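You operate a simulated robot arm through the tools that you are given. There is no shell and no other tool. Be economical: measure what you need, move in short steps, check, and stop when the job is done.

You run a simulated robot arm. Do the job below in one go: nothing can be reset, and whatever is moved stays where it is left.

TASK
Put things in order on the top of the slide bench. At the end: the black pad stands where the spool of green thread stood; the spool of green thread stands where the spool of blue thread stood; the blue memory card from the top of the slide bench stands on top of the hills print on a cream board; the spool of blue thread is on the grey glass plate; whatever was shut is shut again. Leave all else as you found it, and nothing knocked over.

Only the result counts: the job must be done as asked and must still hold three seconds after the hand-in. Knocking over, shifting, dropping, spilling or breaking anything else fails it.

THE ROBOT
A 7-joint arm with a two-finger parallel gripper, fixed in place. Base frame: the origin is at the foot of the arm, x ahead of it, y to its left, z up; the work surface is at about z = 0.8. Lengths are in m, angles in degrees, forces in N, time in s.
With the tool pointing down near the work surface it reaches from about 0.24 to 0.68 m from the base axis. Its first joint turns from -66.0 to 66.0 degrees. Payload 2.4 kg.
The tool frame sits at the grasp point between the pads (the TCP): z along the fingers, y along the line on which they close. The tips reach 0.03 m beyond it. Largest opening 0.094 m; finger width 0.028, thickness 0.01; the body of the gripper, 0.05 by 0.096 m, starts 0.055 m behind the TCP.
Orientation is that of the tool frame in the base frame, as a unit quaternion [w, x, y, z]. With the fingers straight down and closing along the base's y, the tool's x points along the base's -x, its y along +y and its z along -z.

THE INTERFACE
- The arm moves only by the tool nudge_tool. Its argument "targets" is a list of rows, each an object (a shift or turn left out is 0, a gripper value left out holds the last) with "travel": the shift along the tool's x, y, z in units of 400 mm (1.0 is 400 mm), a list of three; "angular": the turn, a rotation vector about the tool's x, y, z in units of 90 degrees (1.0 is 90 degrees), a list of three; "jaw": the finger opening in m, from 0 to 0.094. In form: [{"travel": [dx, dy, dz], "angular": [ax, ay, az], "jaw": jaw}, ...]. A call has 1 to 8 rows; each row is the pose to reach, as a shift and turn from the pose commanded when the call began, along the tool's axes at that moment. A call with a number of a shift or a turn outside -1 to 1 is refused whole. Each row takes 0.2 s and may step no farther than 0.05 m and 8.6 degrees from the row before; otherwise, or with a gripper value out of range, the whole call is refused. A pose out of reach is approached as far as the arm can. The call stops where the force on the tool passes 40 N (or 10 N more than at its start, if that is more) or the arm is blocked; 0.2 s more then pass. Each finger travels about 0.153 m/s and halts on what it meets, pressing with about 21 N; the grip force reading is that of the motor and also rises with nothing between the fingers. The clock runs only during rows and for 0.2 s after the last one: add rows that repeat a pose to give the fingers time. It gives the time, the measured TCP pose, the force on the tool (base axes), the opening and the grip force at its end, in the units of the frame above (readings bear some noise).
- Cameras (640 x 400 px; columns grow to the right, rows downward): "scene" is fixed at [0.0503, 0.4839, 1.4467]; the picture's right is [-0.61, -0.79, 0.00], its down [-0.44, 0.34, -0.83] and it looks along [0.66, -0.51, -0.55] (base axes); focal length 346 px, centre (320, 200). "wrist" rides on the gripper at [0.076, 0.014, -0.102] in the tool frame; the picture's right is [-0.18, 0.98, 0.00], its down [-0.75, -0.14, -0.64] and it looks along [-0.63, -0.12, 0.77] (tool axes); focal length 243 px, centre (320, 200). There is no depth. A picture from a camera that has moved, and an enlarged one, comes with that camera's place and axes in the base frame and with its lens.
- capture(camera): a new picture of that camera. No time passes.
- enlarge(camera, box): a new picture of the part [left, top, right, bottom] of that camera's present view, enlarged. No time passes.
- finish_job(): hands the job in; it is judged then, once.

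Go step by step. Nothing tells you positions but the pictures and the camera data: compare them with the known pose of the tool, close in by small moves and look again before you grip or let go. The budget is 120 turns and 84 pictures, counting those below and the enlarged ones. Unless the task says otherwise, let go and move clear before handing in, and close with one line.

The tools are called after "Emit:" as name(argument=value, ...) on one line, values as JSON. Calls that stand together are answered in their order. nudge_tool: Moves the arm, as the interface text tells. Its arguments: {"type":"object","properties":{"targets":{"type":"array","items":{"type":"object","properties":{"travel":{"type":"array","items":{"type":"number"}},"angular":{"type":"array","items":{"type":"number"}},"jaw":{"type":"number"}}}}},"required":["targets"]} The other tools are called the same way: capture (camera) takes a picture; enlarge (camera, box) takes an enlarged picture of a part of a camera's view; finish_job () hands the job in.

At the start:

```text
time_s: 0.0
tool_pos: [0.4332, -0.0477, 1.0429]
tool_rot: [-0.001, 0.0, 1.0, 0.0]
wrist_force: [0.1, 0.2, 0.0]
grip_width: 0.094
gripper_force: 0.0
```

scene: 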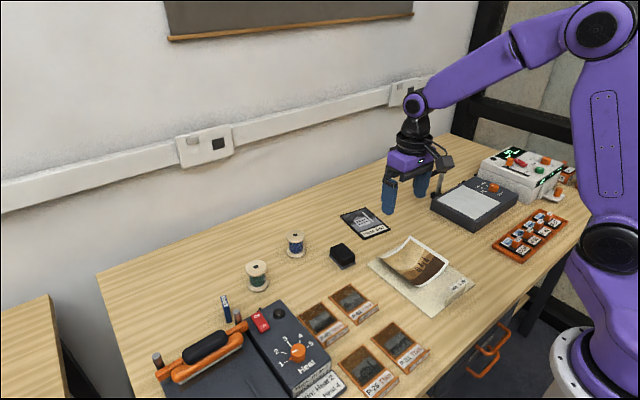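
wrist: 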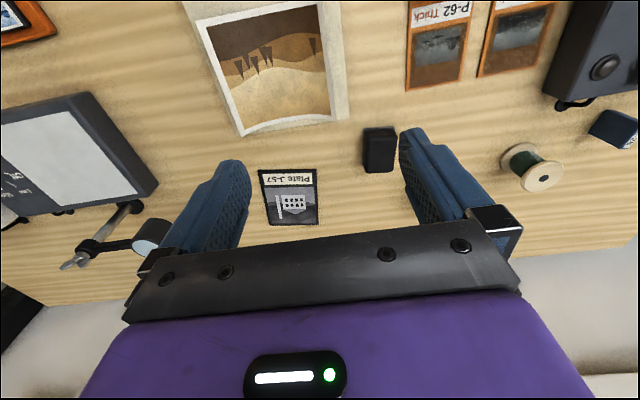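

I see a bench with two spools, a black pad, a grey plate, a print on a cream board, and a blue thing near the tray on the left. I'll enlarge some areas first to identify everything.

Emit:
enlarge(camera="scene", box=[200, 200, 360, 300])

Emit:
enlarge(camera="scene", box=[320, 180, 480, 320])

Emit:
enlarge(camera="scene", box=[140, 280, 340, 400])

Emit:
enlarge(camera="scene", box=[420, 130, 600, 270])

```text
4.00 times, centred on (280, 250) of scene
camera zoom: at [0.0503, 0.4839, 1.4467], right [-0.61, -0.79, 0.0], down [-0.44, 0.34, -0.83], along [0.66, -0.51, -0.55], focal length 1386 px, centre (480, 0)
```

zoom: 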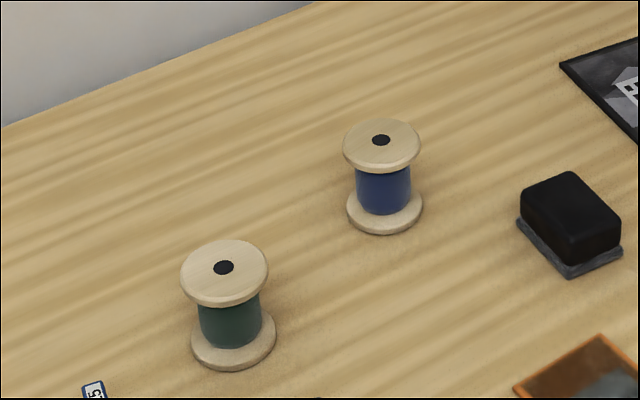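

```text
2.86 times, centred on (400, 250) of scene
camera zoom: at [0.0503, 0.4839, 1.4467], right [-0.61, -0.79, 0.0], down [-0.44, 0.34, -0.83], along [0.66, -0.51, -0.55], focal length 990 px, centre (91, 57)
```

zoom: 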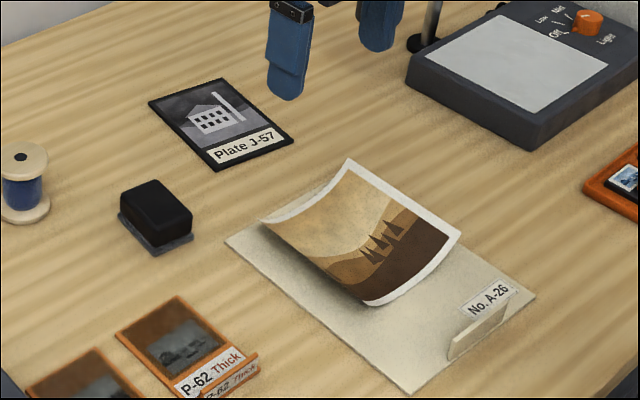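

```text
3.20 times, centred on (240, 340) of scene
camera zoom: at [0.0503, 0.4839, 1.4467], right [-0.61, -0.79, 0.0], down [-0.44, 0.34, -0.83], along [0.66, -0.51, -0.55], focal length 1109 px, centre (576, -248)
```

zoom: 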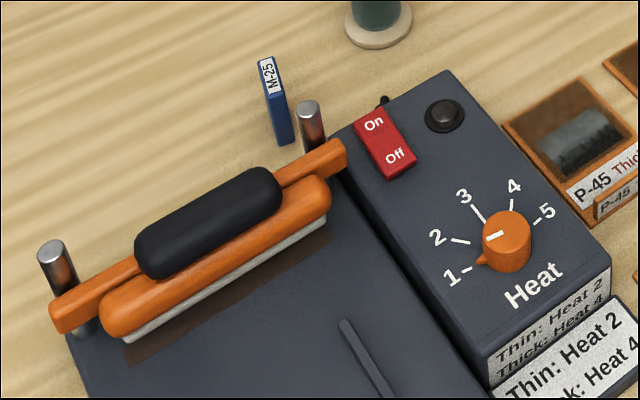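

```text
2.86 times, centred on (510, 200) of scene
camera zoom: at [0.0503, 0.4839, 1.4467], right [-0.61, -0.79, 0.0], down [-0.44, 0.34, -0.83], along [0.66, -0.51, -0.55], focal length 990 px, centre (-223, 200)
```

zoom: 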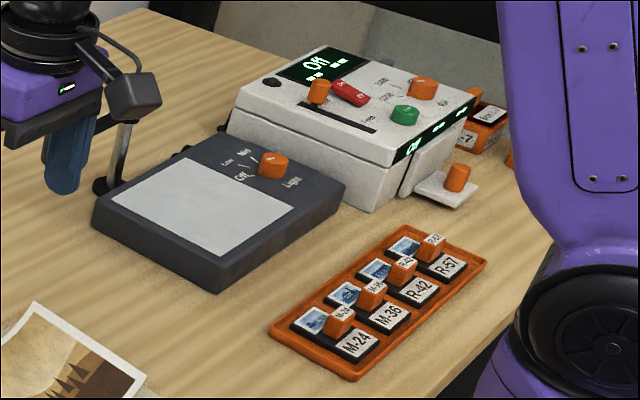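

The blue spool is near (0.655, 0.10), the green near (0.615, 0.24), the pad near (0.555, 0.017), plate J-57 near (0.636, -0.145), the card near (0.56, 0.34), and the print near (0.43, -0.11). The blue spool must go first, so I'm moving above it.

Emit:
nudge_tool(targets=[{"travel": [-0.09, 0.06, 0], "jaw": 0.094}, {"travel": [-0.18, 0.12, 0]}, {"travel": [-0.27, 0.18, 0.02]}, {"travel": [-0.36, 0.24, 0.05]}, {"travel": [-0.45, 0.3, 0.1]}, {"travel": [-0.5, 0.37, 0.15]}, {"travel": [-0.5, 0.37, 0.2]}])

Emit:
capture(camera="wrist")

Emit:
capture(camera="scene")

```text
time_s: 1.6
tool_pos: [0.6334, 0.0983, 0.9619]
tool_rot: [0.0, -0.001, 1.0, 0.0]
wrist_force: [-0.1, 0.0, -0.6]
grip_width: 0.0941
gripper_force: 0.0
```

```text
77 pictures are left
camera wrist: at [0.5585, 0.1133, 1.0657], right [0.18, 0.98, 0.0], down [0.75, -0.14, 0.64], along [0.63, -0.12, -0.77], focal length 243 px, centre (320, 200)
```

wrist: 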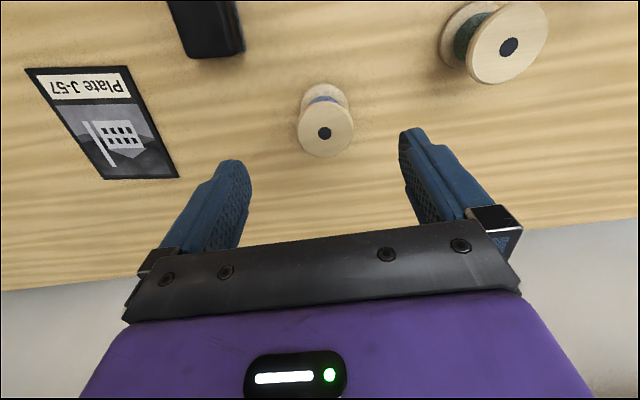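

```text
76 pictures are left
```

scene: 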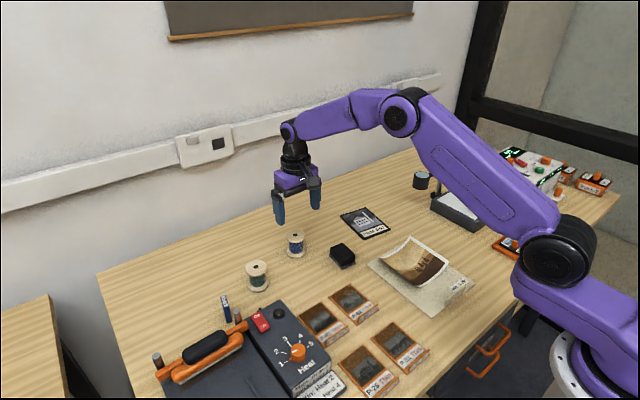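

The blue spool's axis works out near (0.651, 0.100), with its top at about 0.864. I'm lining up and lowering around it with the jaws open.

Emit:
nudge_tool(targets=[{"travel": [-0.044, 0.002, 0]}, {"travel": [-0.044, 0.002, 0.08]}, {"travel": [-0.044, 0.002, 0.16]}])

Emit:
capture(camera="wrist")

Emit:
enlarge(camera="scene", box=[220, 180, 380, 280])

```text
time_s: 2.4
tool_pos: [0.6523, 0.1001, 0.8978]
tool_rot: [-0.001, -0.001, 1.0, 0.0]
wrist_force: [-0.6, -0.4, -0.6]
grip_width: 0.0939
gripper_force: 0.1
```

```text
75 pictures are left
camera wrist: at [0.5768, 0.1141, 1.0022], right [0.18, 0.98, 0.0], down [0.75, -0.14, 0.64], along [0.63, -0.12, -0.77], focal length 243 px, centre (320, 200)
```

wrist: 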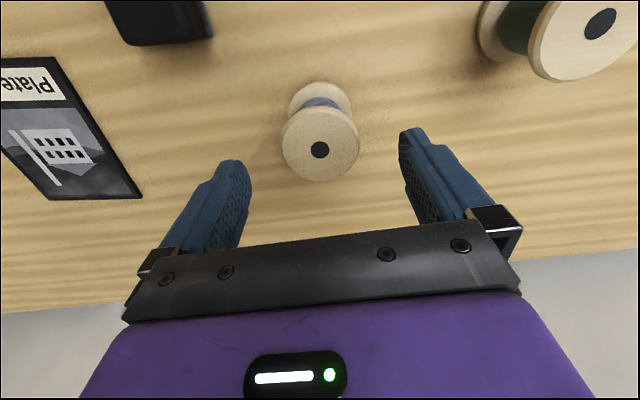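

```text
4.00 times, centred on (300, 230) of scene
camera zoom: at [0.0503, 0.4839, 1.4467], right [-0.61, -0.79, 0.0], down [-0.44, 0.34, -0.83], along [0.66, -0.51, -0.55], focal length 1386 px, centre (400, 80)
```

zoom: 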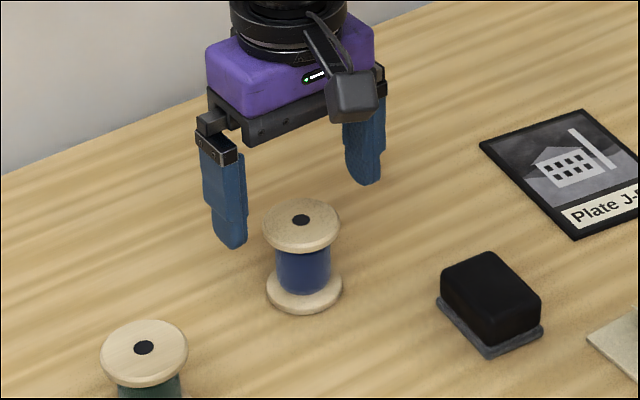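

The spool is centred between the fingers at x ≈ 0.650, y ≈ 0.100. I'm lowering the rest of the way and closing gently.

Emit:
nudge_tool(targets=[{"travel": [0.004, 0, 0.07]}, {"travel": [0.004, 0, 0.148]}, {"travel": [0.004, 0, 0.148]}, {"travel": [0.004, 0, 0.148], "jaw": 0.06}, {"travel": [0.004, 0, 0.148], "jaw": 0.05}, {"travel": [0.004, 0, 0.148], "jaw": 0.04}, {"travel": [0.004, 0, 0.148], "jaw": 0.035}])

Emit:
capture(camera="wrist")

Emit:
enlarge(camera="scene", box=[220, 180, 380, 280])

```text
time_s: 4.0
tool_pos: [0.6504, 0.0991, 0.8396]
tool_rot: [0.0, 0.0, 1.0, 0.0]
wrist_force: [-0.2, -0.8, -0.5]
grip_width: 0.0509
gripper_force: 20.9
```

```text
73 pictures are left
camera wrist: at [0.575, 0.1138, 0.9432], right [0.18, 0.98, 0.0], down [0.75, -0.14, 0.64], along [0.63, -0.12, -0.77], focal length 243 px, centre (320, 200)
```

wrist: 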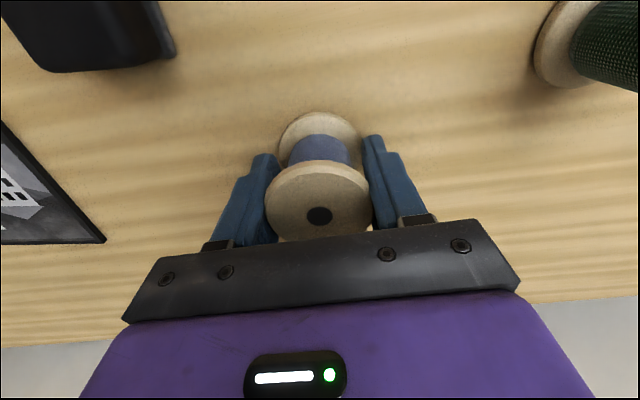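

```text
4.00 times, centred on (300, 230) of scene
camera zoom: at [0.0503, 0.4839, 1.4467], right [-0.61, -0.79, 0.0], down [-0.44, 0.34, -0.83], along [0.66, -0.51, -0.55], focal length 1386 px, centre (400, 80)
```

zoom: 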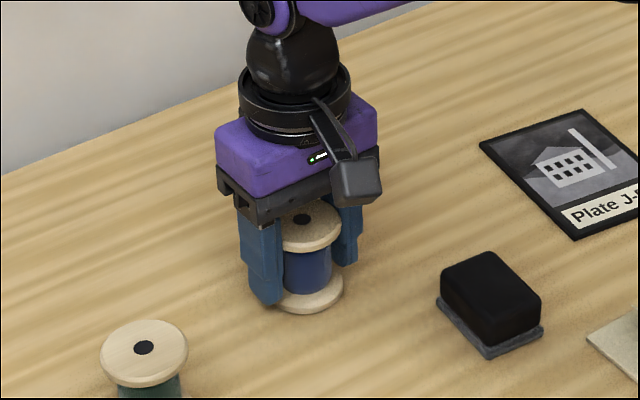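

I hold the blue spool, whose original spot was about (0.6495, 0.0995). I'm lifting it and carrying it over to plate J-57's centre, about (0.632, -0.139).

Emit:
nudge_tool(targets=[{"travel": [0, 0, -0.1]}, {"travel": [0, 0, -0.2]}, {"travel": [0.01, -0.1, -0.22]}, {"travel": [0.02, -0.22, -0.22]}, {"travel": [0.03, -0.34, -0.22]}, {"travel": [0.04, -0.46, -0.22]}, {"travel": [0.044, -0.56, -0.2]}, {"travel": [0.044, -0.596, -0.15]}])

Emit:
capture(camera="wrist")

Emit:
enlarge(camera="scene", box=[280, 150, 440, 250])

```text
time_s: 5.8
tool_pos: [0.6331, -0.1386, 0.8986]
tool_rot: [0.0, 0.0, 1.0, 0.001]
wrist_force: [0.0, -0.4, -0.8]
grip_width: 0.0509
gripper_force: 21.8
```

```text
71 pictures are left
camera wrist: at [0.5574, -0.1248, 1.0022], right [0.18, 0.98, 0.0], down [0.75, -0.14, 0.64], along [0.63, -0.12, -0.77], focal length 243 px, centre (320, 200)
```

wrist: 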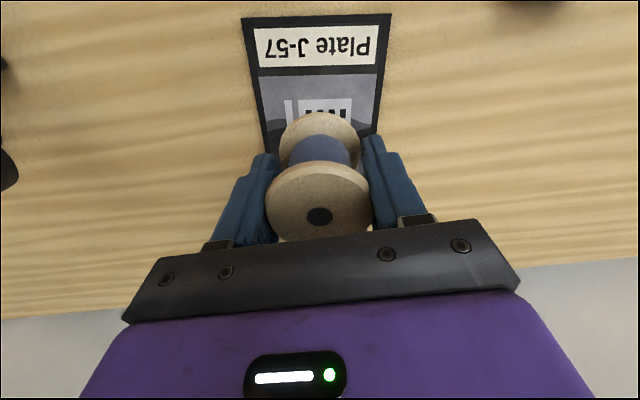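

```text
4.00 times, centred on (360, 200) of scene
camera zoom: at [0.0503, 0.4839, 1.4467], right [-0.61, -0.79, 0.0], down [-0.44, 0.34, -0.83], along [0.66, -0.51, -0.55], focal length 1386 px, centre (160, 200)
```

zoom: 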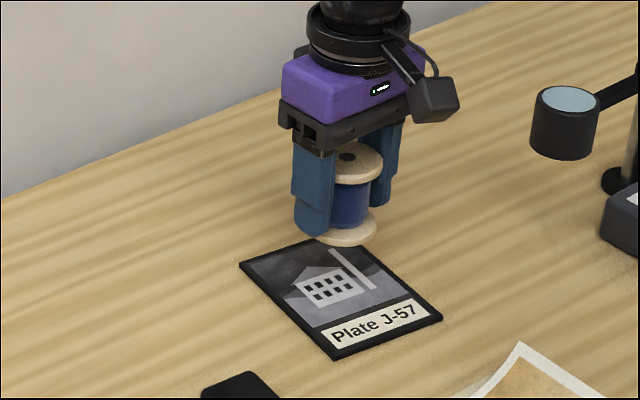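

The plate's centre checks out at about (0.631, -0.139), right below the spool. I'm lowering close to it.

Emit:
nudge_tool(targets=[{"travel": [0.003, 0, 0.06]}, {"travel": [0.003, 0, 0.12]}, {"travel": [0.003, 0, 0.13]}])

Emit:
enlarge(camera="scene", box=[320, 180, 420, 245])

```text
time_s: 6.6
tool_pos: [0.6319, -0.1363, 0.8471]
tool_rot: [0.001, -0.001, 1.0, 0.0]
wrist_force: [-0.2, 0.4, 0.5]
grip_width: 0.0506
gripper_force: 21.2
```

```text
6.15 times, centred on (370, 212) of scene
camera zoom: at [0.0503, 0.4839, 1.4467], right [-0.61, -0.79, 0.0], down [-0.44, 0.34, -0.83], along [0.66, -0.51, -0.55], focal length 2132 px, centre (12, 123)
```

zoom: 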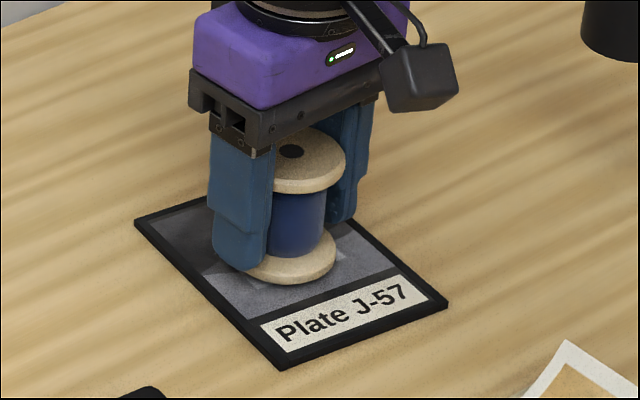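

The spool is nearly touching the plate, so I'll go down in 1 mm steps and watch the force.

Emit:
nudge_tool(targets=[{"travel": [0, 0, 0.0025]}, {"travel": [0, 0, 0.005]}, {"travel": [0, 0, 0.005]}])

```text
time_s: 7.4
tool_pos: [0.6318, -0.1395, 0.8446]
tool_rot: [0.0, 0.0, 1.0, 0.0]
wrist_force: [0.7, -0.4, -0.6]
grip_width: 0.0507
gripper_force: 21.1
```

Emit:
nudge_tool(targets=[{"travel": [0, 0, 0.0025]}, {"travel": [0, 0, 0.0025]}])

Emit:
enlarge(camera="scene", box=[345, 195, 395, 228])

```text
time_s: 8.0
tool_pos: [0.6324, -0.1379, 0.845]
tool_rot: [-0.001, 0.001, 1.0, 0.0]
wrist_force: [-0.3, -0.8, -1.4]
grip_width: 0.051
gripper_force: 21.4
```

```text
12.12 times, centred on (370, 212) of scene
camera zoom: at [0.0503, 0.4839, 1.4467], right [-0.61, -0.79, 0.0], down [-0.44, 0.34, -0.83], along [0.66, -0.51, -0.55], focal length 4200 px, centre (-286, 61)
```

zoom: 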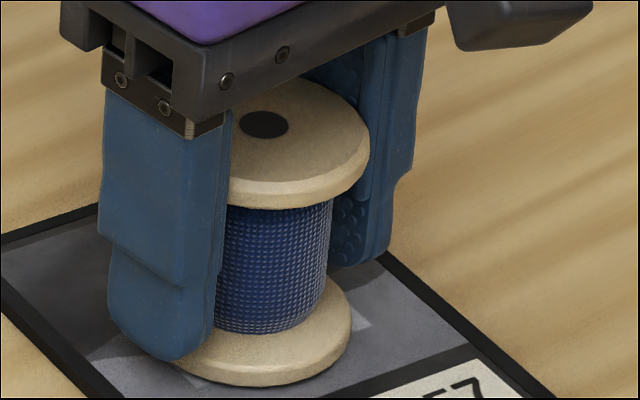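

A thin shadow still shows under the spool and there is no contact force, so I continue down 2 mm.

Emit:
nudge_tool(targets=[{"travel": [0, 0, 0.0025]}, {"travel": [0, 0, 0.005]}, {"travel": [0, 0, 0.005]}])

```text
time_s: 8.8
tool_pos: [0.632, -0.1384, 0.8433]
tool_rot: [0.001, -0.001, 1.0, 0.0]
wrist_force: [-5.2, 1.3, 16.1]
grip_width: 0.0508
gripper_force: 20.5
```

Contact is felt at 16 N, so the spool rests on the plate. I ease up slightly, release, and rise straight up.

Emit:
nudge_tool(targets=[{"travel": [0, 0, -0.0015]}, {"travel": [0, 0, -0.0015], "jaw": 0.056}, {"travel": [0, 0, -0.0015], "jaw": 0.07}, {"travel": [0, 0, -0.0015], "jaw": 0.09}, {"travel": [0, 0, -0.0015], "jaw": 0.094}, {"travel": [0, 0, -0.1]}, {"travel": [0, 0, -0.2]}, {"travel": [0, 0, -0.25]}])

Emit:
capture(camera="wrist")

Emit:
enlarge(camera="scene", box=[320, 180, 420, 245])

```text
time_s: 10.6
tool_pos: [0.6335, -0.1377, 0.9413]
tool_rot: [-0.002, 0.0, 1.0, 0.0]
wrist_force: [-0.3, 0.6, 0.6]
grip_width: 0.0939
gripper_force: 0.1
```

```text
67 pictures are left
camera wrist: at [0.5565, -0.1236, 1.0461], right [0.18, 0.98, 0.0], down [0.75, -0.14, 0.64], along [0.63, -0.12, -0.77], focal length 243 px, centre (320, 200)
```

wrist: 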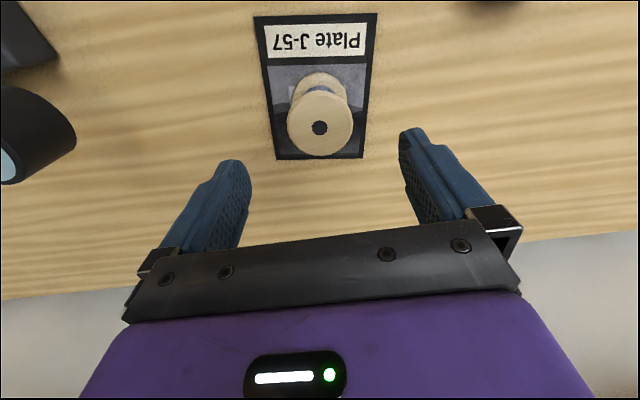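

```text
6.15 times, centred on (370, 212) of scene
camera zoom: at [0.0503, 0.4839, 1.4467], right [-0.61, -0.79, 0.0], down [-0.44, 0.34, -0.83], along [0.66, -0.51, -0.55], focal length 2132 px, centre (12, 123)
```

zoom: 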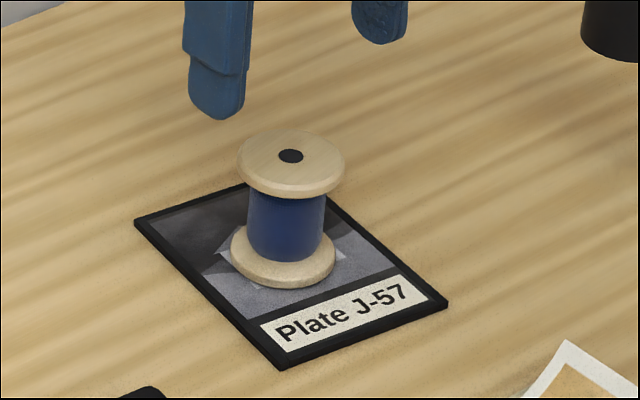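

The blue spool is standing on the plate. I'm moving over to the green spool near (0.611, 0.239).

Emit:
nudge_tool(targets=[{"travel": [0.005, 0.115, 0]}, {"travel": [0.01, 0.235, 0]}, {"travel": [0.015, 0.355, 0]}, {"travel": [0.025, 0.475, 0]}, {"travel": [0.035, 0.595, 0]}, {"travel": [0.045, 0.715, 0]}, {"travel": [0.053, 0.835, 0]}, {"travel": [0.053, 0.9425, 0]}])

Emit:
capture(camera="wrist")

```text
time_s: 12.4
tool_pos: [0.6105, 0.2403, 0.9432]
tool_rot: [0.0, 0.0, 1.0, 0.0]
wrist_force: [-0.9, -1.3, -0.7]
grip_width: 0.0941
gripper_force: 0.0
```

```text
65 pictures are left
camera wrist: at [0.5347, 0.2535, 1.046], right [0.18, 0.98, 0.0], down [0.75, -0.14, 0.64], along [0.63, -0.12, -0.77], focal length 243 px, centre (320, 200)
```

wrist: 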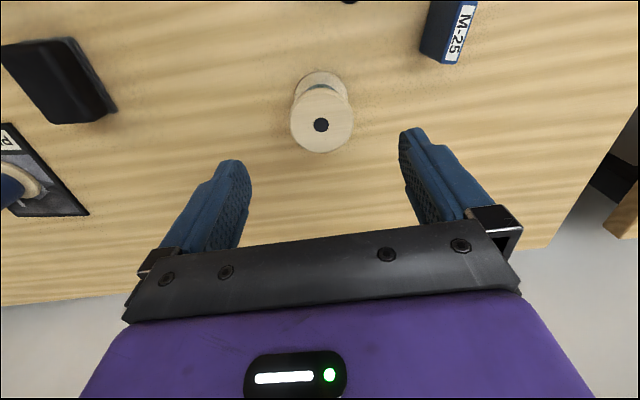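

The green spool is at about (0.610, 0.240), centred under the tool. I'm lowering and gripping it.

Emit:
nudge_tool(targets=[{"travel": [0, 0, 0.1]}, {"travel": [0, 0, 0.2]}, {"travel": [0, 0, 0.258]}, {"travel": [0, 0, 0.258], "jaw": 0.07}, {"travel": [0, 0, 0.258], "jaw": 0.06}, {"travel": [0, 0, 0.258], "jaw": 0.05}, {"travel": [0, 0, 0.258], "jaw": 0.04}, {"travel": [0, 0, 0.258], "jaw": 0.035}])

Emit:
capture(camera="wrist")

```text
time_s: 14.2
tool_pos: [0.6106, 0.239, 0.839]
tool_rot: [-0.001, 0.0, 1.0, 0.0]
wrist_force: [0.9, 0.4, -0.4]
grip_width: 0.051
gripper_force: 21.3
```

```text
64 pictures are left
camera wrist: at [0.5345, 0.2532, 0.942], right [0.18, 0.98, 0.0], down [0.75, -0.14, 0.64], along [0.63, -0.12, -0.77], focal length 243 px, centre (320, 200)
```

wrist: 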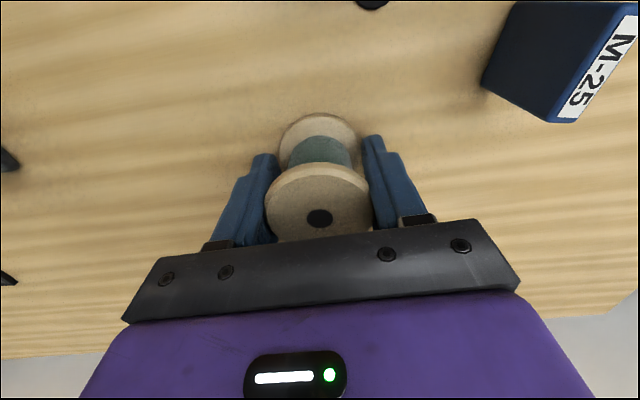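

The green spool is gripped. I'm carrying it to the blue spool's old spot, with tool target (0.6505, 0.0995).

Emit:
nudge_tool(targets=[{"travel": [0, 0, -0.1]}, {"travel": [0, 0, -0.2]}, {"travel": [-0.04, -0.1, -0.2]}, {"travel": [-0.08, -0.21, -0.2]}, {"travel": [-0.1, -0.31, -0.2]}, {"travel": [-0.1, -0.349, -0.12]}, {"travel": [-0.1, -0.349, -0.03]}, {"travel": [-0.1, -0.349, -0.01]}])

Emit:
enlarge(camera="scene", box=[220, 180, 380, 280])

```text
time_s: 16.0
tool_pos: [0.6503, 0.099, 0.8422]
tool_rot: [0.0, -0.001, 1.0, 0.0]
wrist_force: [-0.1, 0.2, -0.8]
grip_width: 0.0507
gripper_force: 21.3
```

```text
4.00 times, centred on (300, 230) of scene
camera zoom: at [0.0503, 0.4839, 1.4467], right [-0.61, -0.79, 0.0], down [-0.44, 0.34, -0.83], along [0.66, -0.51, -0.55], focal length 1386 px, centre (400, 80)
```

zoom: 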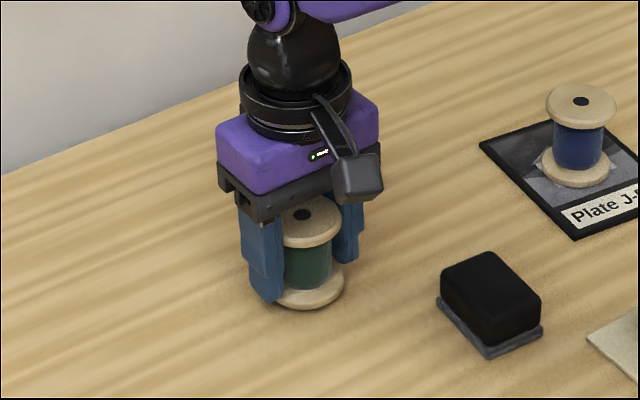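

It's at the right spot and about 3 mm up, so I lower to contact in small steps.

Emit:
nudge_tool(targets=[{"travel": [0, 0, 0.004]}, {"travel": [0, 0, 0.008]}, {"travel": [0, 0, 0.01]}, {"travel": [0, 0, 0.01]}])

```text
time_s: 17.0
tool_pos: [0.6507, 0.0994, 0.8382]
tool_rot: [0.0, 0.0, 1.0, 0.0]
wrist_force: [-0.6, -1.3, -0.3]
grip_width: 0.0508
gripper_force: 20.9
```

Emit:
nudge_tool(targets=[{"travel": [0, 0, 0.002]}, {"travel": [0, 0, 0.004]}, {"travel": [0, 0, 0.004]}])

```text
time_s: 17.8
tool_pos: [0.6507, 0.0987, 0.8386]
tool_rot: [0.0, -0.001, 1.0, 0.001]
wrist_force: [-4.4, -1.0, 14.3]
grip_width: 0.0508
gripper_force: 20.7
```

Contact made. I ease off, release, rise, and then head for the pad near (0.555, 0.017).

Emit:
nudge_tool(targets=[{"travel": [0, 0, -0.0015]}, {"travel": [0, 0, -0.0015], "jaw": 0.056}, {"travel": [0, 0, -0.0015], "jaw": 0.07}, {"travel": [0, 0, -0.0015], "jaw": 0.09}, {"travel": [0, 0, -0.0015], "jaw": 0.094}, {"travel": [0, 0, -0.1]}, {"travel": [0, 0, -0.2]}, {"travel": [0, 0, -0.26]}])

Emit:
nudge_tool(targets=[{"travel": [0.08, -0.07, 0]}, {"travel": [0.16, -0.14, 0]}, {"travel": [0.238, -0.206, 0]}, {"travel": [0.238, -0.206, 0]}])

Emit:
capture(camera="wrist")

Emit:
capture(camera="scene")

```text
time_s: 19.6
tool_pos: [0.6517, 0.0989, 0.9414]
tool_rot: [-0.001, 0.0, 1.0, 0.0]
wrist_force: [0.5, -0.6, -0.9]
grip_width: 0.094
gripper_force: 0.1
```

```text
time_s: 20.6
tool_pos: [0.5555, 0.0158, 0.9415]
tool_rot: [0.0, 0.0, 1.0, 0.0]
wrist_force: [0.3, -0.1, 0.9]
grip_width: 0.0939
gripper_force: 0.2
```

```text
62 pictures are left
camera wrist: at [0.479, 0.0308, 1.0453], right [0.18, 0.98, 0.0], down [0.75, -0.14, 0.64], along [0.63, -0.12, -0.77], focal length 243 px, centre (320, 200)
```

wrist: 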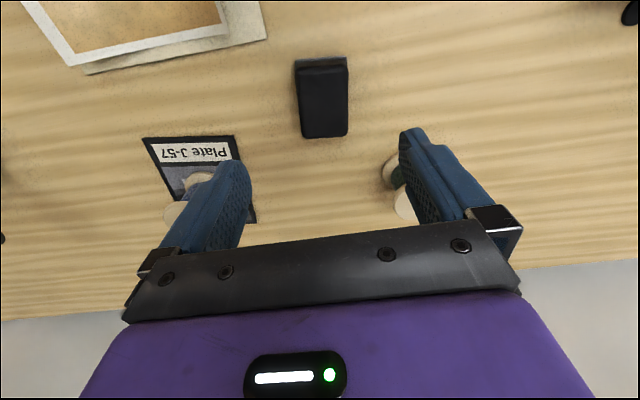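

```text
61 pictures are left
```

scene: 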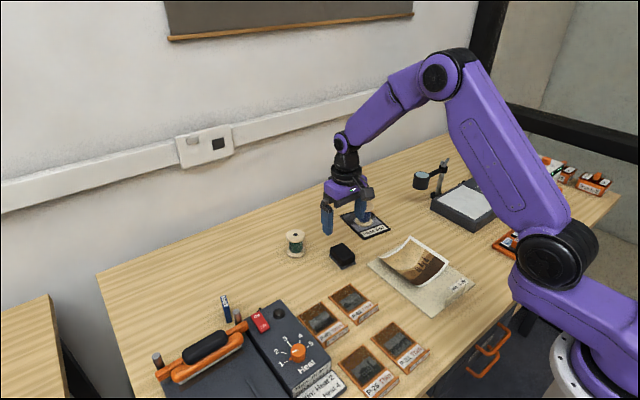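

The green spool now stands in blue's old spot. I'll take a closer look at the pad before lowering.

Emit:
enlarge(camera="wrist", box=[270, 40, 370, 160])

Emit:
enlarge(camera="scene", box=[312, 230, 372, 280])

```text
3.33 times, centred on (320, 100) of wrist
camera zoom: at [0.479, 0.0308, 1.0453], right [0.18, 0.98, 0.0], down [0.75, -0.14, 0.64], along [0.63, -0.12, -0.77], focal length 809 px, centre (320, 533)
```

zoom: 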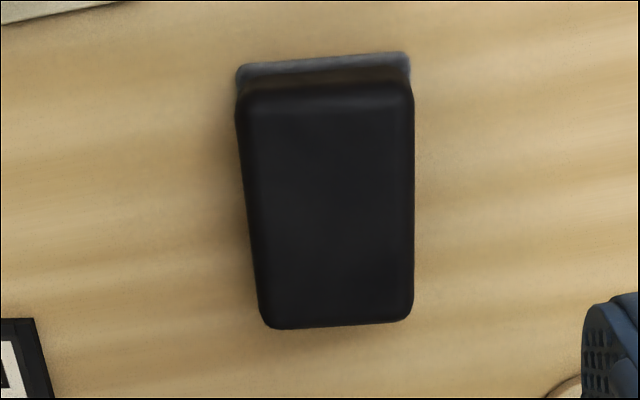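

```text
8.00 times, centred on (342, 255) of scene
camera zoom: at [0.0503, 0.4839, 1.4467], right [-0.61, -0.79, 0.0], down [-0.44, 0.34, -0.83], along [0.66, -0.51, -0.55], focal length 2772 px, centre (144, -240)
```

zoom: 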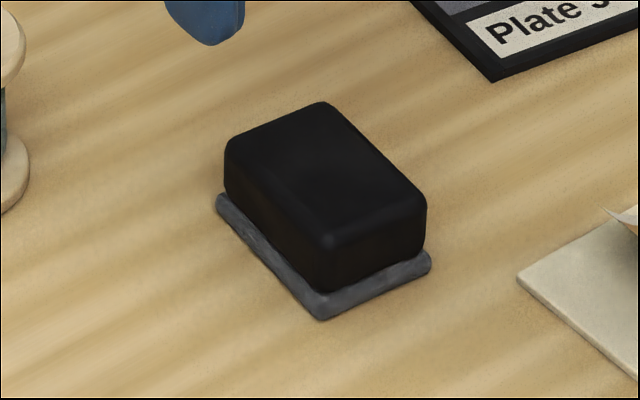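

The pad's centre is about (0.551, 0.020), turned about -7°, roughly 0.06 × 0.043 m and about 0.028 m high. I'm aligning the yaw, lowering, and gripping across its short side.

Emit:
nudge_tool(targets=[{"travel": [0.011, 0.01, 0], "angular": [0, 0, 0.08]}, {"travel": [0.011, 0.01, 0.1], "angular": [0, 0, 0.08]}, {"travel": [0.011, 0.01, 0.2], "angular": [0, 0, 0.08]}])

Emit:
capture(camera="wrist")

```text
time_s: 21.4
tool_pos: [0.5517, 0.0215, 0.8616]
tool_rot: [0.0, 0.063, 0.998, 0.001]
wrist_force: [0.1, -1.2, 0.4]
grip_width: 0.0938
gripper_force: 0.2
```

```text
58 pictures are left
camera wrist: at [0.4785, 0.0454, 0.9651], right [0.31, 0.95, 0.0], down [0.73, -0.23, 0.64], along [0.61, -0.2, -0.77], focal length 243 px, centre (320, 200)
```

wrist: 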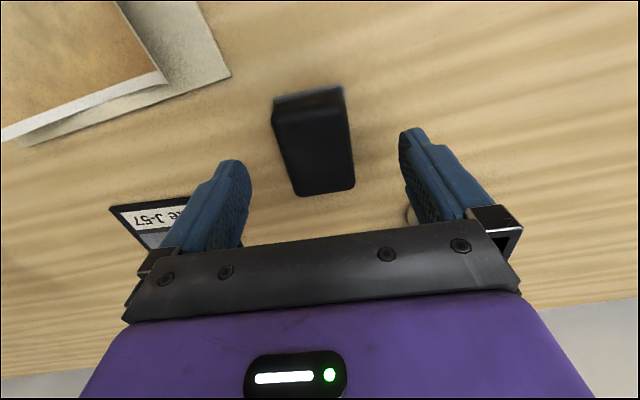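

Alignment holds, with the pad centre at about (0.5505, 0.020). I'm lowering to 0.836 and closing.

Emit:
nudge_tool(targets=[{"travel": [0.002, -0.002, 0.064]}, {"travel": [0.002, -0.002, 0.064], "jaw": 0.07}, {"travel": [0.002, -0.002, 0.064], "jaw": 0.055}, {"travel": [0.002, -0.002, 0.064], "jaw": 0.045}, {"travel": [0.002, -0.002, 0.064], "jaw": 0.035}, {"travel": [0.002, -0.002, 0.064], "jaw": 0.025}, {"travel": [0.002, -0.002, 0.064], "jaw": 0.025}])

Emit:
capture(camera="wrist")

Emit:
enlarge(camera="scene", box=[292, 210, 392, 290])

```text
time_s: 23.0
tool_pos: [0.5504, 0.0212, 0.8347]
tool_rot: [-0.001, 0.063, 0.998, 0.0]
wrist_force: [-0.2, -0.2, -0.2]
grip_width: 0.0478
gripper_force: 21.3
```

```text
57 pictures are left
camera wrist: at [0.4775, 0.0441, 0.9392], right [0.31, 0.95, 0.0], down [0.73, -0.23, 0.64], along [0.61, -0.2, -0.77], focal length 243 px, centre (320, 200)
```

wrist: 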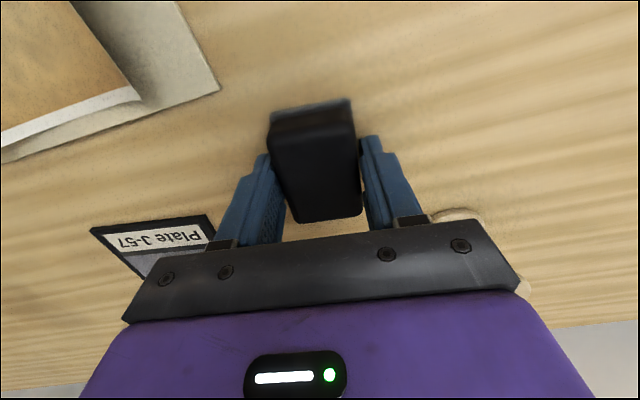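

```text
5.00 times, centred on (342, 250) of scene
camera zoom: at [0.0503, 0.4839, 1.4467], right [-0.61, -0.79, 0.0], down [-0.44, 0.34, -0.83], along [0.66, -0.51, -0.55], focal length 1732 px, centre (210, -50)
```

zoom: 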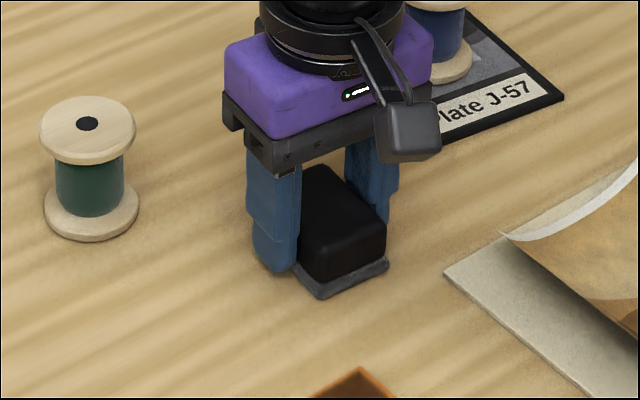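

The pad is gripped by its base. I'm carrying it to the green spool's old spot, about (0.6095, 0.239).

Emit:
nudge_tool(targets=[{"travel": [0, 0, -0.11]}, {"travel": [0, 0, -0.2]}, {"travel": [-0.0155, 0.112, -0.22]}, {"travel": [-0.031, 0.224, -0.22]}, {"travel": [-0.0465, 0.336, -0.22]}, {"travel": [-0.062, 0.448, -0.22]}, {"travel": [-0.0776, 0.559, -0.22]}, {"travel": [-0.0776, 0.559, -0.13]}])

Emit:
capture(camera="scene")

Emit:
capture(camera="wrist")

```text
time_s: 24.8
tool_pos: [0.609, 0.2391, 0.8866]
tool_rot: [0.0, 0.062, 0.998, 0.0]
wrist_force: [-0.9, 0.5, -0.5]
grip_width: 0.0476
gripper_force: 21.4
```

```text
55 pictures are left
```

scene: 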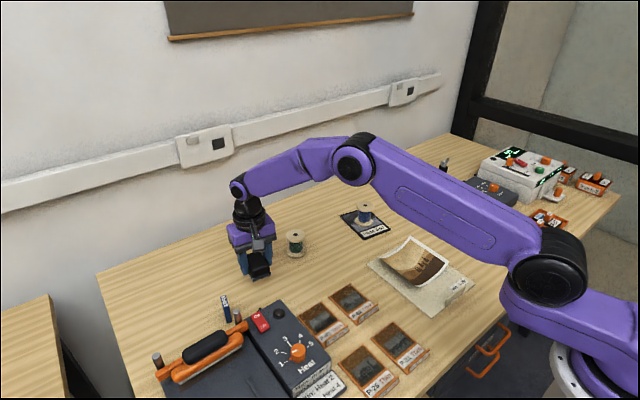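

```text
54 pictures are left
camera wrist: at [0.5362, 0.2625, 0.9896], right [0.31, 0.95, 0.0], down [0.73, -0.23, 0.64], along [0.61, -0.2, -0.77], focal length 243 px, centre (320, 200)
```

wrist: 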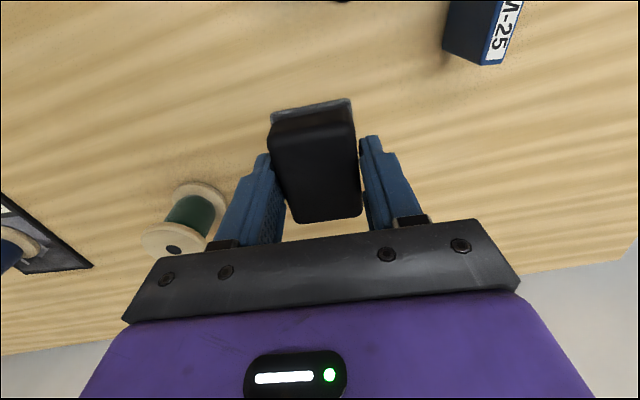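

The pad is over the target with nothing in the way. I'm lowering to just above the surface, then in small steps.

Emit:
nudge_tool(targets=[{"travel": [0, 0, 0.07]}, {"travel": [0, 0, 0.12]}, {"travel": [0, 0, 0.125]}, {"travel": [0, 0, 0.1275]}, {"travel": [0, 0, 0.13]}, {"travel": [0, 0, 0.13]}])

```text
time_s: 26.2
tool_pos: [0.6097, 0.2381, 0.8368]
tool_rot: [0.0, 0.063, 0.998, 0.0]
wrist_force: [0.2, 0.5, 0.8]
grip_width: 0.0477
gripper_force: 20.3
```

Emit:
nudge_tool(targets=[{"travel": [0, 0, 0.002]}, {"travel": [0, 0, 0.004]}, {"travel": [0, 0, 0.004]}])

```text
time_s: 27.0
tool_pos: [0.6095, 0.2375, 0.8342]
tool_rot: [0.001, 0.062, 0.998, 0.001]
wrist_force: [-6.6, -2.1, 20.7]
grip_width: 0.0477
gripper_force: 21.2
```

Firm contact at 20 N. I ease off, release, and rise.

Emit:
nudge_tool(targets=[{"travel": [0, 0, -0.0025]}, {"travel": [0, 0, -0.0025], "jaw": 0.052}, {"travel": [0, 0, -0.0025], "jaw": 0.065}, {"travel": [0, 0, -0.0025], "jaw": 0.085}, {"travel": [0, 0, -0.0025], "jaw": 0.094}, {"travel": [0, 0, -0.1]}, {"travel": [0, 0, -0.2]}, {"travel": [0, 0, -0.3]}])

Emit:
capture(camera="wrist")

Emit:
capture(camera="scene")

```text
time_s: 28.8
tool_pos: [0.6079, 0.2371, 0.955]
tool_rot: [0.0, 0.062, 0.998, 0.0]
wrist_force: [-0.4, 0.1, 0.2]
grip_width: 0.0941
gripper_force: 0.1
```

```text
53 pictures are left
camera wrist: at [0.5348, 0.2607, 1.0579], right [0.31, 0.95, 0.0], down [0.73, -0.23, 0.64], along [0.61, -0.2, -0.77], focal length 243 px, centre (320, 200)
```

wrist: 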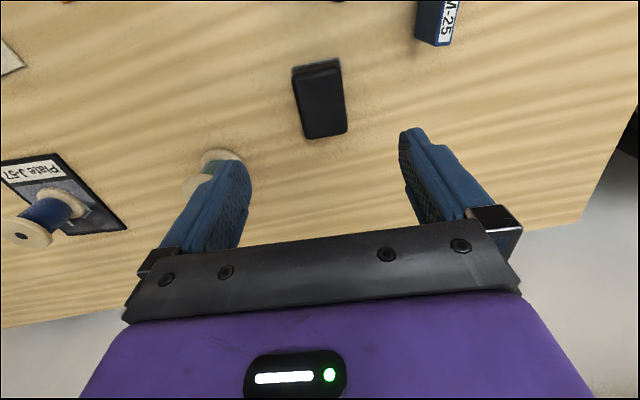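

```text
52 pictures are left
```

scene: 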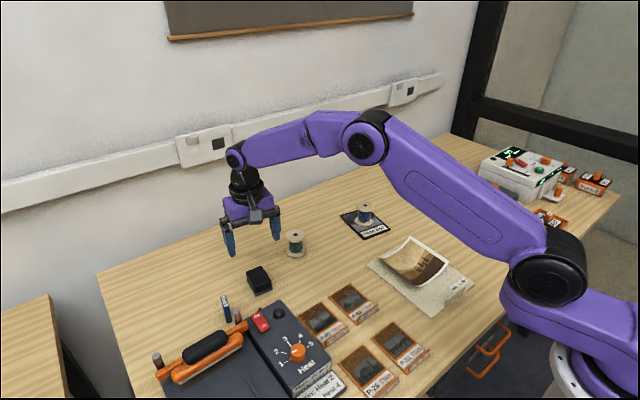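

Pad is placed. Next is the card, so I'm moving up and toward it to view it and its neighbours.

Emit:
nudge_tool(targets=[{"travel": [0, 0, -0.1]}, {"travel": [0.06, 0.06, -0.15]}, {"travel": [0.12, 0.12, -0.15]}, {"travel": [0.174, 0.18, -0.15]}, {"travel": [0.174, 0.18, -0.15]}])

Emit:
capture(camera="wrist")

Emit:
enlarge(camera="scene", box=[190, 280, 290, 345])

```text
time_s: 30.0
tool_pos: [0.5476, 0.3181, 1.0125]
tool_rot: [0.0, 0.063, 0.998, -0.001]
wrist_force: [0.7, 1.0, 0.3]
grip_width: 0.0939
gripper_force: 0.0
```

```text
51 pictures are left
camera wrist: at [0.4744, 0.3421, 1.1174], right [0.31, 0.95, 0.0], down [0.73, -0.23, 0.64], along [0.61, -0.2, -0.77], focal length 243 px, centre (320, 200)
```

wrist: 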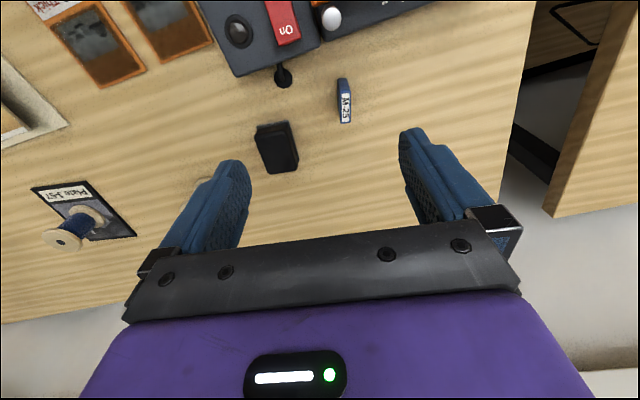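

```text
6.15 times, centred on (240, 312) of scene
camera zoom: at [0.0503, 0.4839, 1.4467], right [-0.61, -0.79, 0.0], down [-0.44, 0.34, -0.83], along [0.66, -0.51, -0.55], focal length 2132 px, centre (812, -492)
```

zoom: 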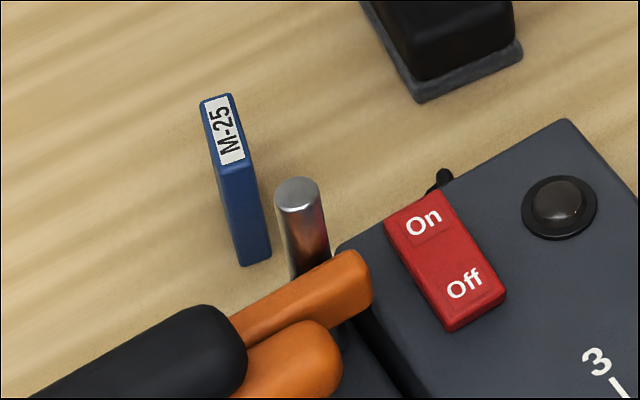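

The card stands on edge, thin across roughly y. I need its angle and size, so I'm enlarging.

Emit:
enlarge(camera="wrist", box=[300, 65, 390, 135])

Emit:
enlarge(camera="wrist", box=[200, 0, 440, 150])

```text
5.71 times, centred on (345, 100) of wrist
camera zoom: at [0.4744, 0.3421, 1.1174], right [0.31, 0.95, 0.0], down [0.73, -0.23, 0.64], along [0.61, -0.2, -0.77], focal length 1386 px, centre (177, 771)
```

zoom: 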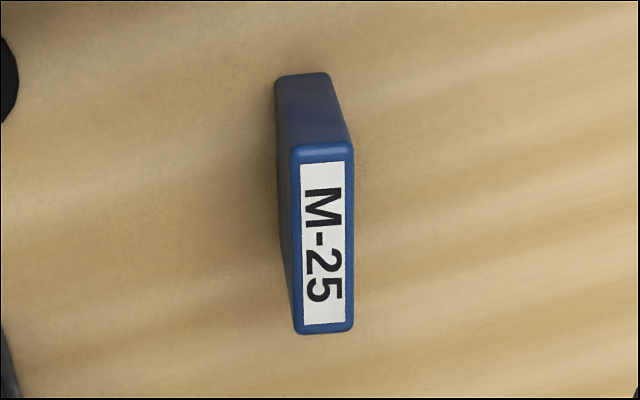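

```text
2.67 times, centred on (320, 75) of wrist
camera zoom: at [0.4744, 0.3421, 1.1174], right [0.31, 0.95, 0.0], down [0.73, -0.23, 0.64], along [0.61, -0.2, -0.77], focal length 647 px, centre (320, 533)
```

zoom: 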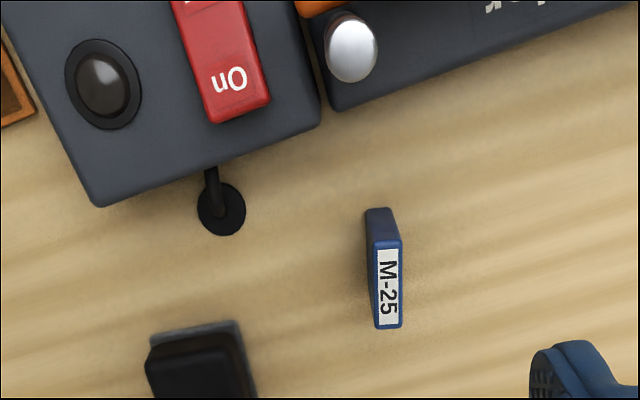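

The card's centre is about (0.5705, 0.339), 0.034 long, 0.011 thick and 0.05 tall, turned about -13°. I'm aligning above it and coming down partway.

Emit:
nudge_tool(targets=[{"travel": [-0.05, 0.059, 0], "angular": [0, 0, 0.064]}, {"travel": [-0.05, 0.059, 0.1], "angular": [0, 0, 0.064]}, {"travel": [-0.05, 0.059, 0.2], "angular": [0, 0, 0.064]}, {"travel": [-0.05, 0.059, 0.26], "angular": [0, 0, 0.064]}])

Emit:
capture(camera="wrist")

Emit:
enlarge(camera="scene", box=[160, 230, 320, 340])

```text
time_s: 31.0
tool_pos: [0.5721, 0.3382, 0.9084]
tool_rot: [0.0, 0.113, 0.994, 0.0]
wrist_force: [0.7, 0.4, -0.3]
grip_width: 0.094
gripper_force: 0.1
```

```text
47 pictures are left
camera wrist: at [0.5004, 0.3694, 1.013], right [0.4, 0.92, 0.0], down [0.7, -0.31, 0.64], along [0.59, -0.26, -0.77], focal length 243 px, centre (320, 200)
```

wrist: 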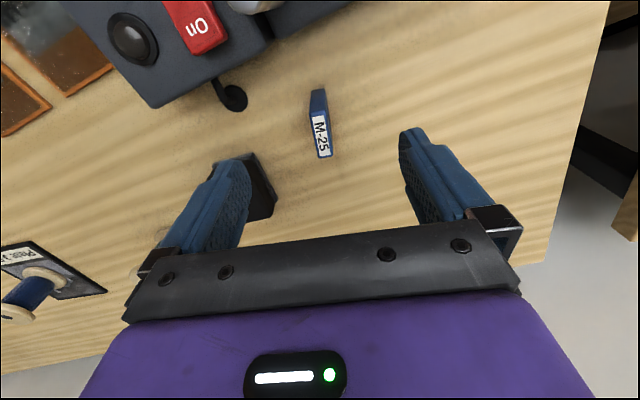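

```text
3.64 times, centred on (240, 285) of scene
camera zoom: at [0.0503, 0.4839, 1.4467], right [-0.61, -0.79, 0.0], down [-0.44, 0.34, -0.83], along [0.66, -0.51, -0.55], focal length 1260 px, centre (611, -109)
```

zoom: 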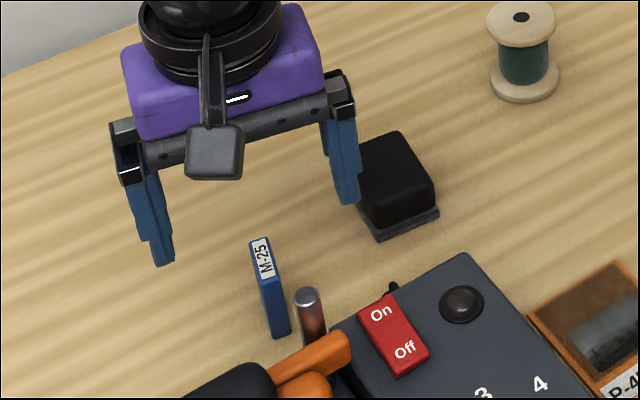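

The card is centred at (0.5715, 0.339). I'm narrowing the jaws to 0.05 to stay clear of the pad, lowering to 0.857, and closing.

Emit:
nudge_tool(targets=[{"travel": [0, 0.002, 0], "jaw": 0.05}, {"travel": [0, 0.002, 0.06], "jaw": 0.05}, {"travel": [0, 0.002, 0.12], "jaw": 0.05}, {"travel": [0, 0.002, 0.13], "jaw": 0.05}])

Emit:
capture(camera="wrist")

Emit:
enlarge(camera="scene", box=[160, 230, 320, 340])

```text
time_s: 32.0
tool_pos: [0.5714, 0.3395, 0.8577]
tool_rot: [0.0, 0.112, 0.994, -0.001]
wrist_force: [0.5, 0.4, -0.1]
grip_width: 0.0501
gripper_force: 0.0
```

```text
45 pictures are left
camera wrist: at [0.5009, 0.3704, 0.9616], right [0.4, 0.92, 0.0], down [0.7, -0.31, 0.64], along [0.59, -0.26, -0.77], focal length 243 px, centre (320, 200)
```

wrist: 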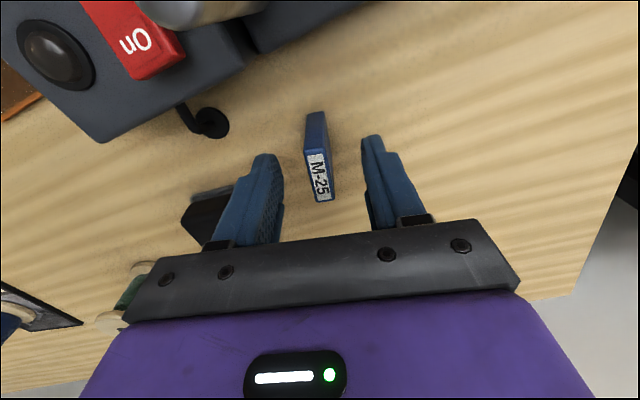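

```text
3.64 times, centred on (240, 285) of scene
camera zoom: at [0.0503, 0.4839, 1.4467], right [-0.61, -0.79, 0.0], down [-0.44, 0.34, -0.83], along [0.66, -0.51, -0.55], focal length 1260 px, centre (611, -109)
```

zoom: 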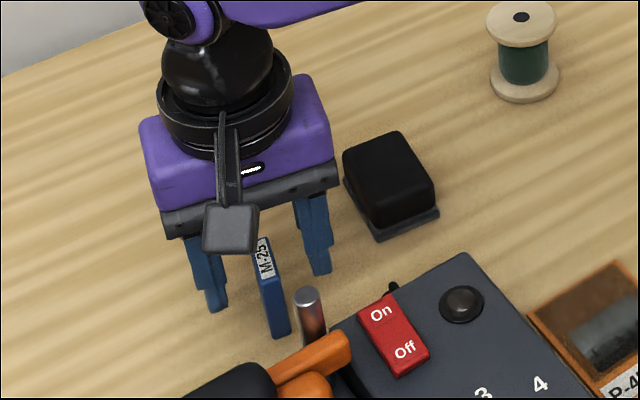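

The card is nicely between the fingers and everything is clear. I'm closing gradually.

Emit:
nudge_tool(targets=[{"jaw": 0.03}, {"jaw": 0.02}, {"jaw": 0.015}, {"jaw": 0.012}, {"jaw": 0.009}, {"jaw": 0.005}, {"jaw": 0.0}, {"jaw": 0.0}])

Emit:
capture(camera="wrist")

```text
time_s: 33.8
tool_pos: [0.5708, 0.3404, 0.8588]
tool_rot: [0.0, 0.113, 0.994, 0.0]
wrist_force: [0.3, 0.9, 0.0]
grip_width: 0.011
gripper_force: 20.7
```

```text
43 pictures are left
camera wrist: at [0.5008, 0.3704, 0.9616], right [0.4, 0.92, 0.0], down [0.7, -0.31, 0.64], along [0.59, -0.26, -0.77], focal length 243 px, centre (320, 200)
```

wrist: 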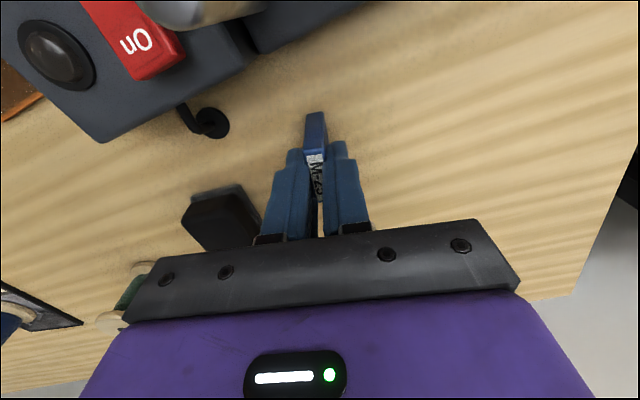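

The card is held at 0.011 width. I'm lifting it straight up and carrying it toward the print at a safe height.

Emit:
nudge_tool(targets=[{"travel": [0, 0, -0.1]}, {"travel": [0, 0, -0.2]}, {"travel": [0, 0, -0.3]}, {"travel": [0.01, -0.11, -0.33]}, {"travel": [0.02, -0.225, -0.35]}, {"travel": [0.03, -0.34, -0.35]}, {"travel": [0.04, -0.455, -0.35]}, {"travel": [0.05, -0.57, -0.35]}])

Emit:
nudge_tool(targets=[{"travel": [0.01, -0.115, 0]}, {"travel": [0.02, -0.23, 0]}, {"travel": [0.03, -0.345, 0]}, {"travel": [0.04, -0.46, 0]}, {"travel": [0.05, -0.57, 0]}, {"travel": [0.05, -0.57, 0]}])

Emit:
capture(camera="wrist")

Emit:
enlarge(camera="scene", box=[340, 180, 500, 320])

```text
time_s: 35.6
tool_pos: [0.5016, 0.1208, 0.9985]
tool_rot: [0.0, 0.113, 0.994, 0.001]
wrist_force: [0.5, -0.6, -1.0]
grip_width: 0.011
gripper_force: 20.9
```

```text
time_s: 37.0
tool_pos: [0.431, -0.0956, 0.9973]
tool_rot: [0.0, 0.112, 0.994, 0.0]
wrist_force: [-0.6, -0.5, -0.3]
grip_width: 0.0111
gripper_force: 20.7
```

```text
42 pictures are left
camera wrist: at [0.3602, -0.0652, 1.1014], right [0.4, 0.92, 0.0], down [0.7, -0.31, 0.64], along [0.59, -0.26, -0.77], focal length 243 px, centre (320, 200)
```

wrist: 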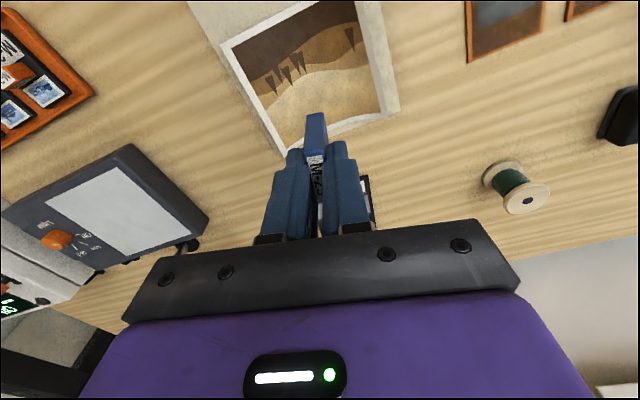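

```text
2.86 times, centred on (420, 250) of scene
camera zoom: at [0.0503, 0.4839, 1.4467], right [-0.61, -0.79, 0.0], down [-0.44, 0.34, -0.83], along [0.66, -0.51, -0.55], focal length 990 px, centre (34, 57)
```

zoom: 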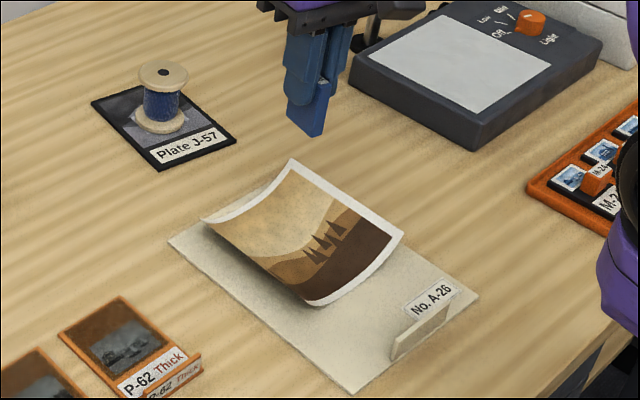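

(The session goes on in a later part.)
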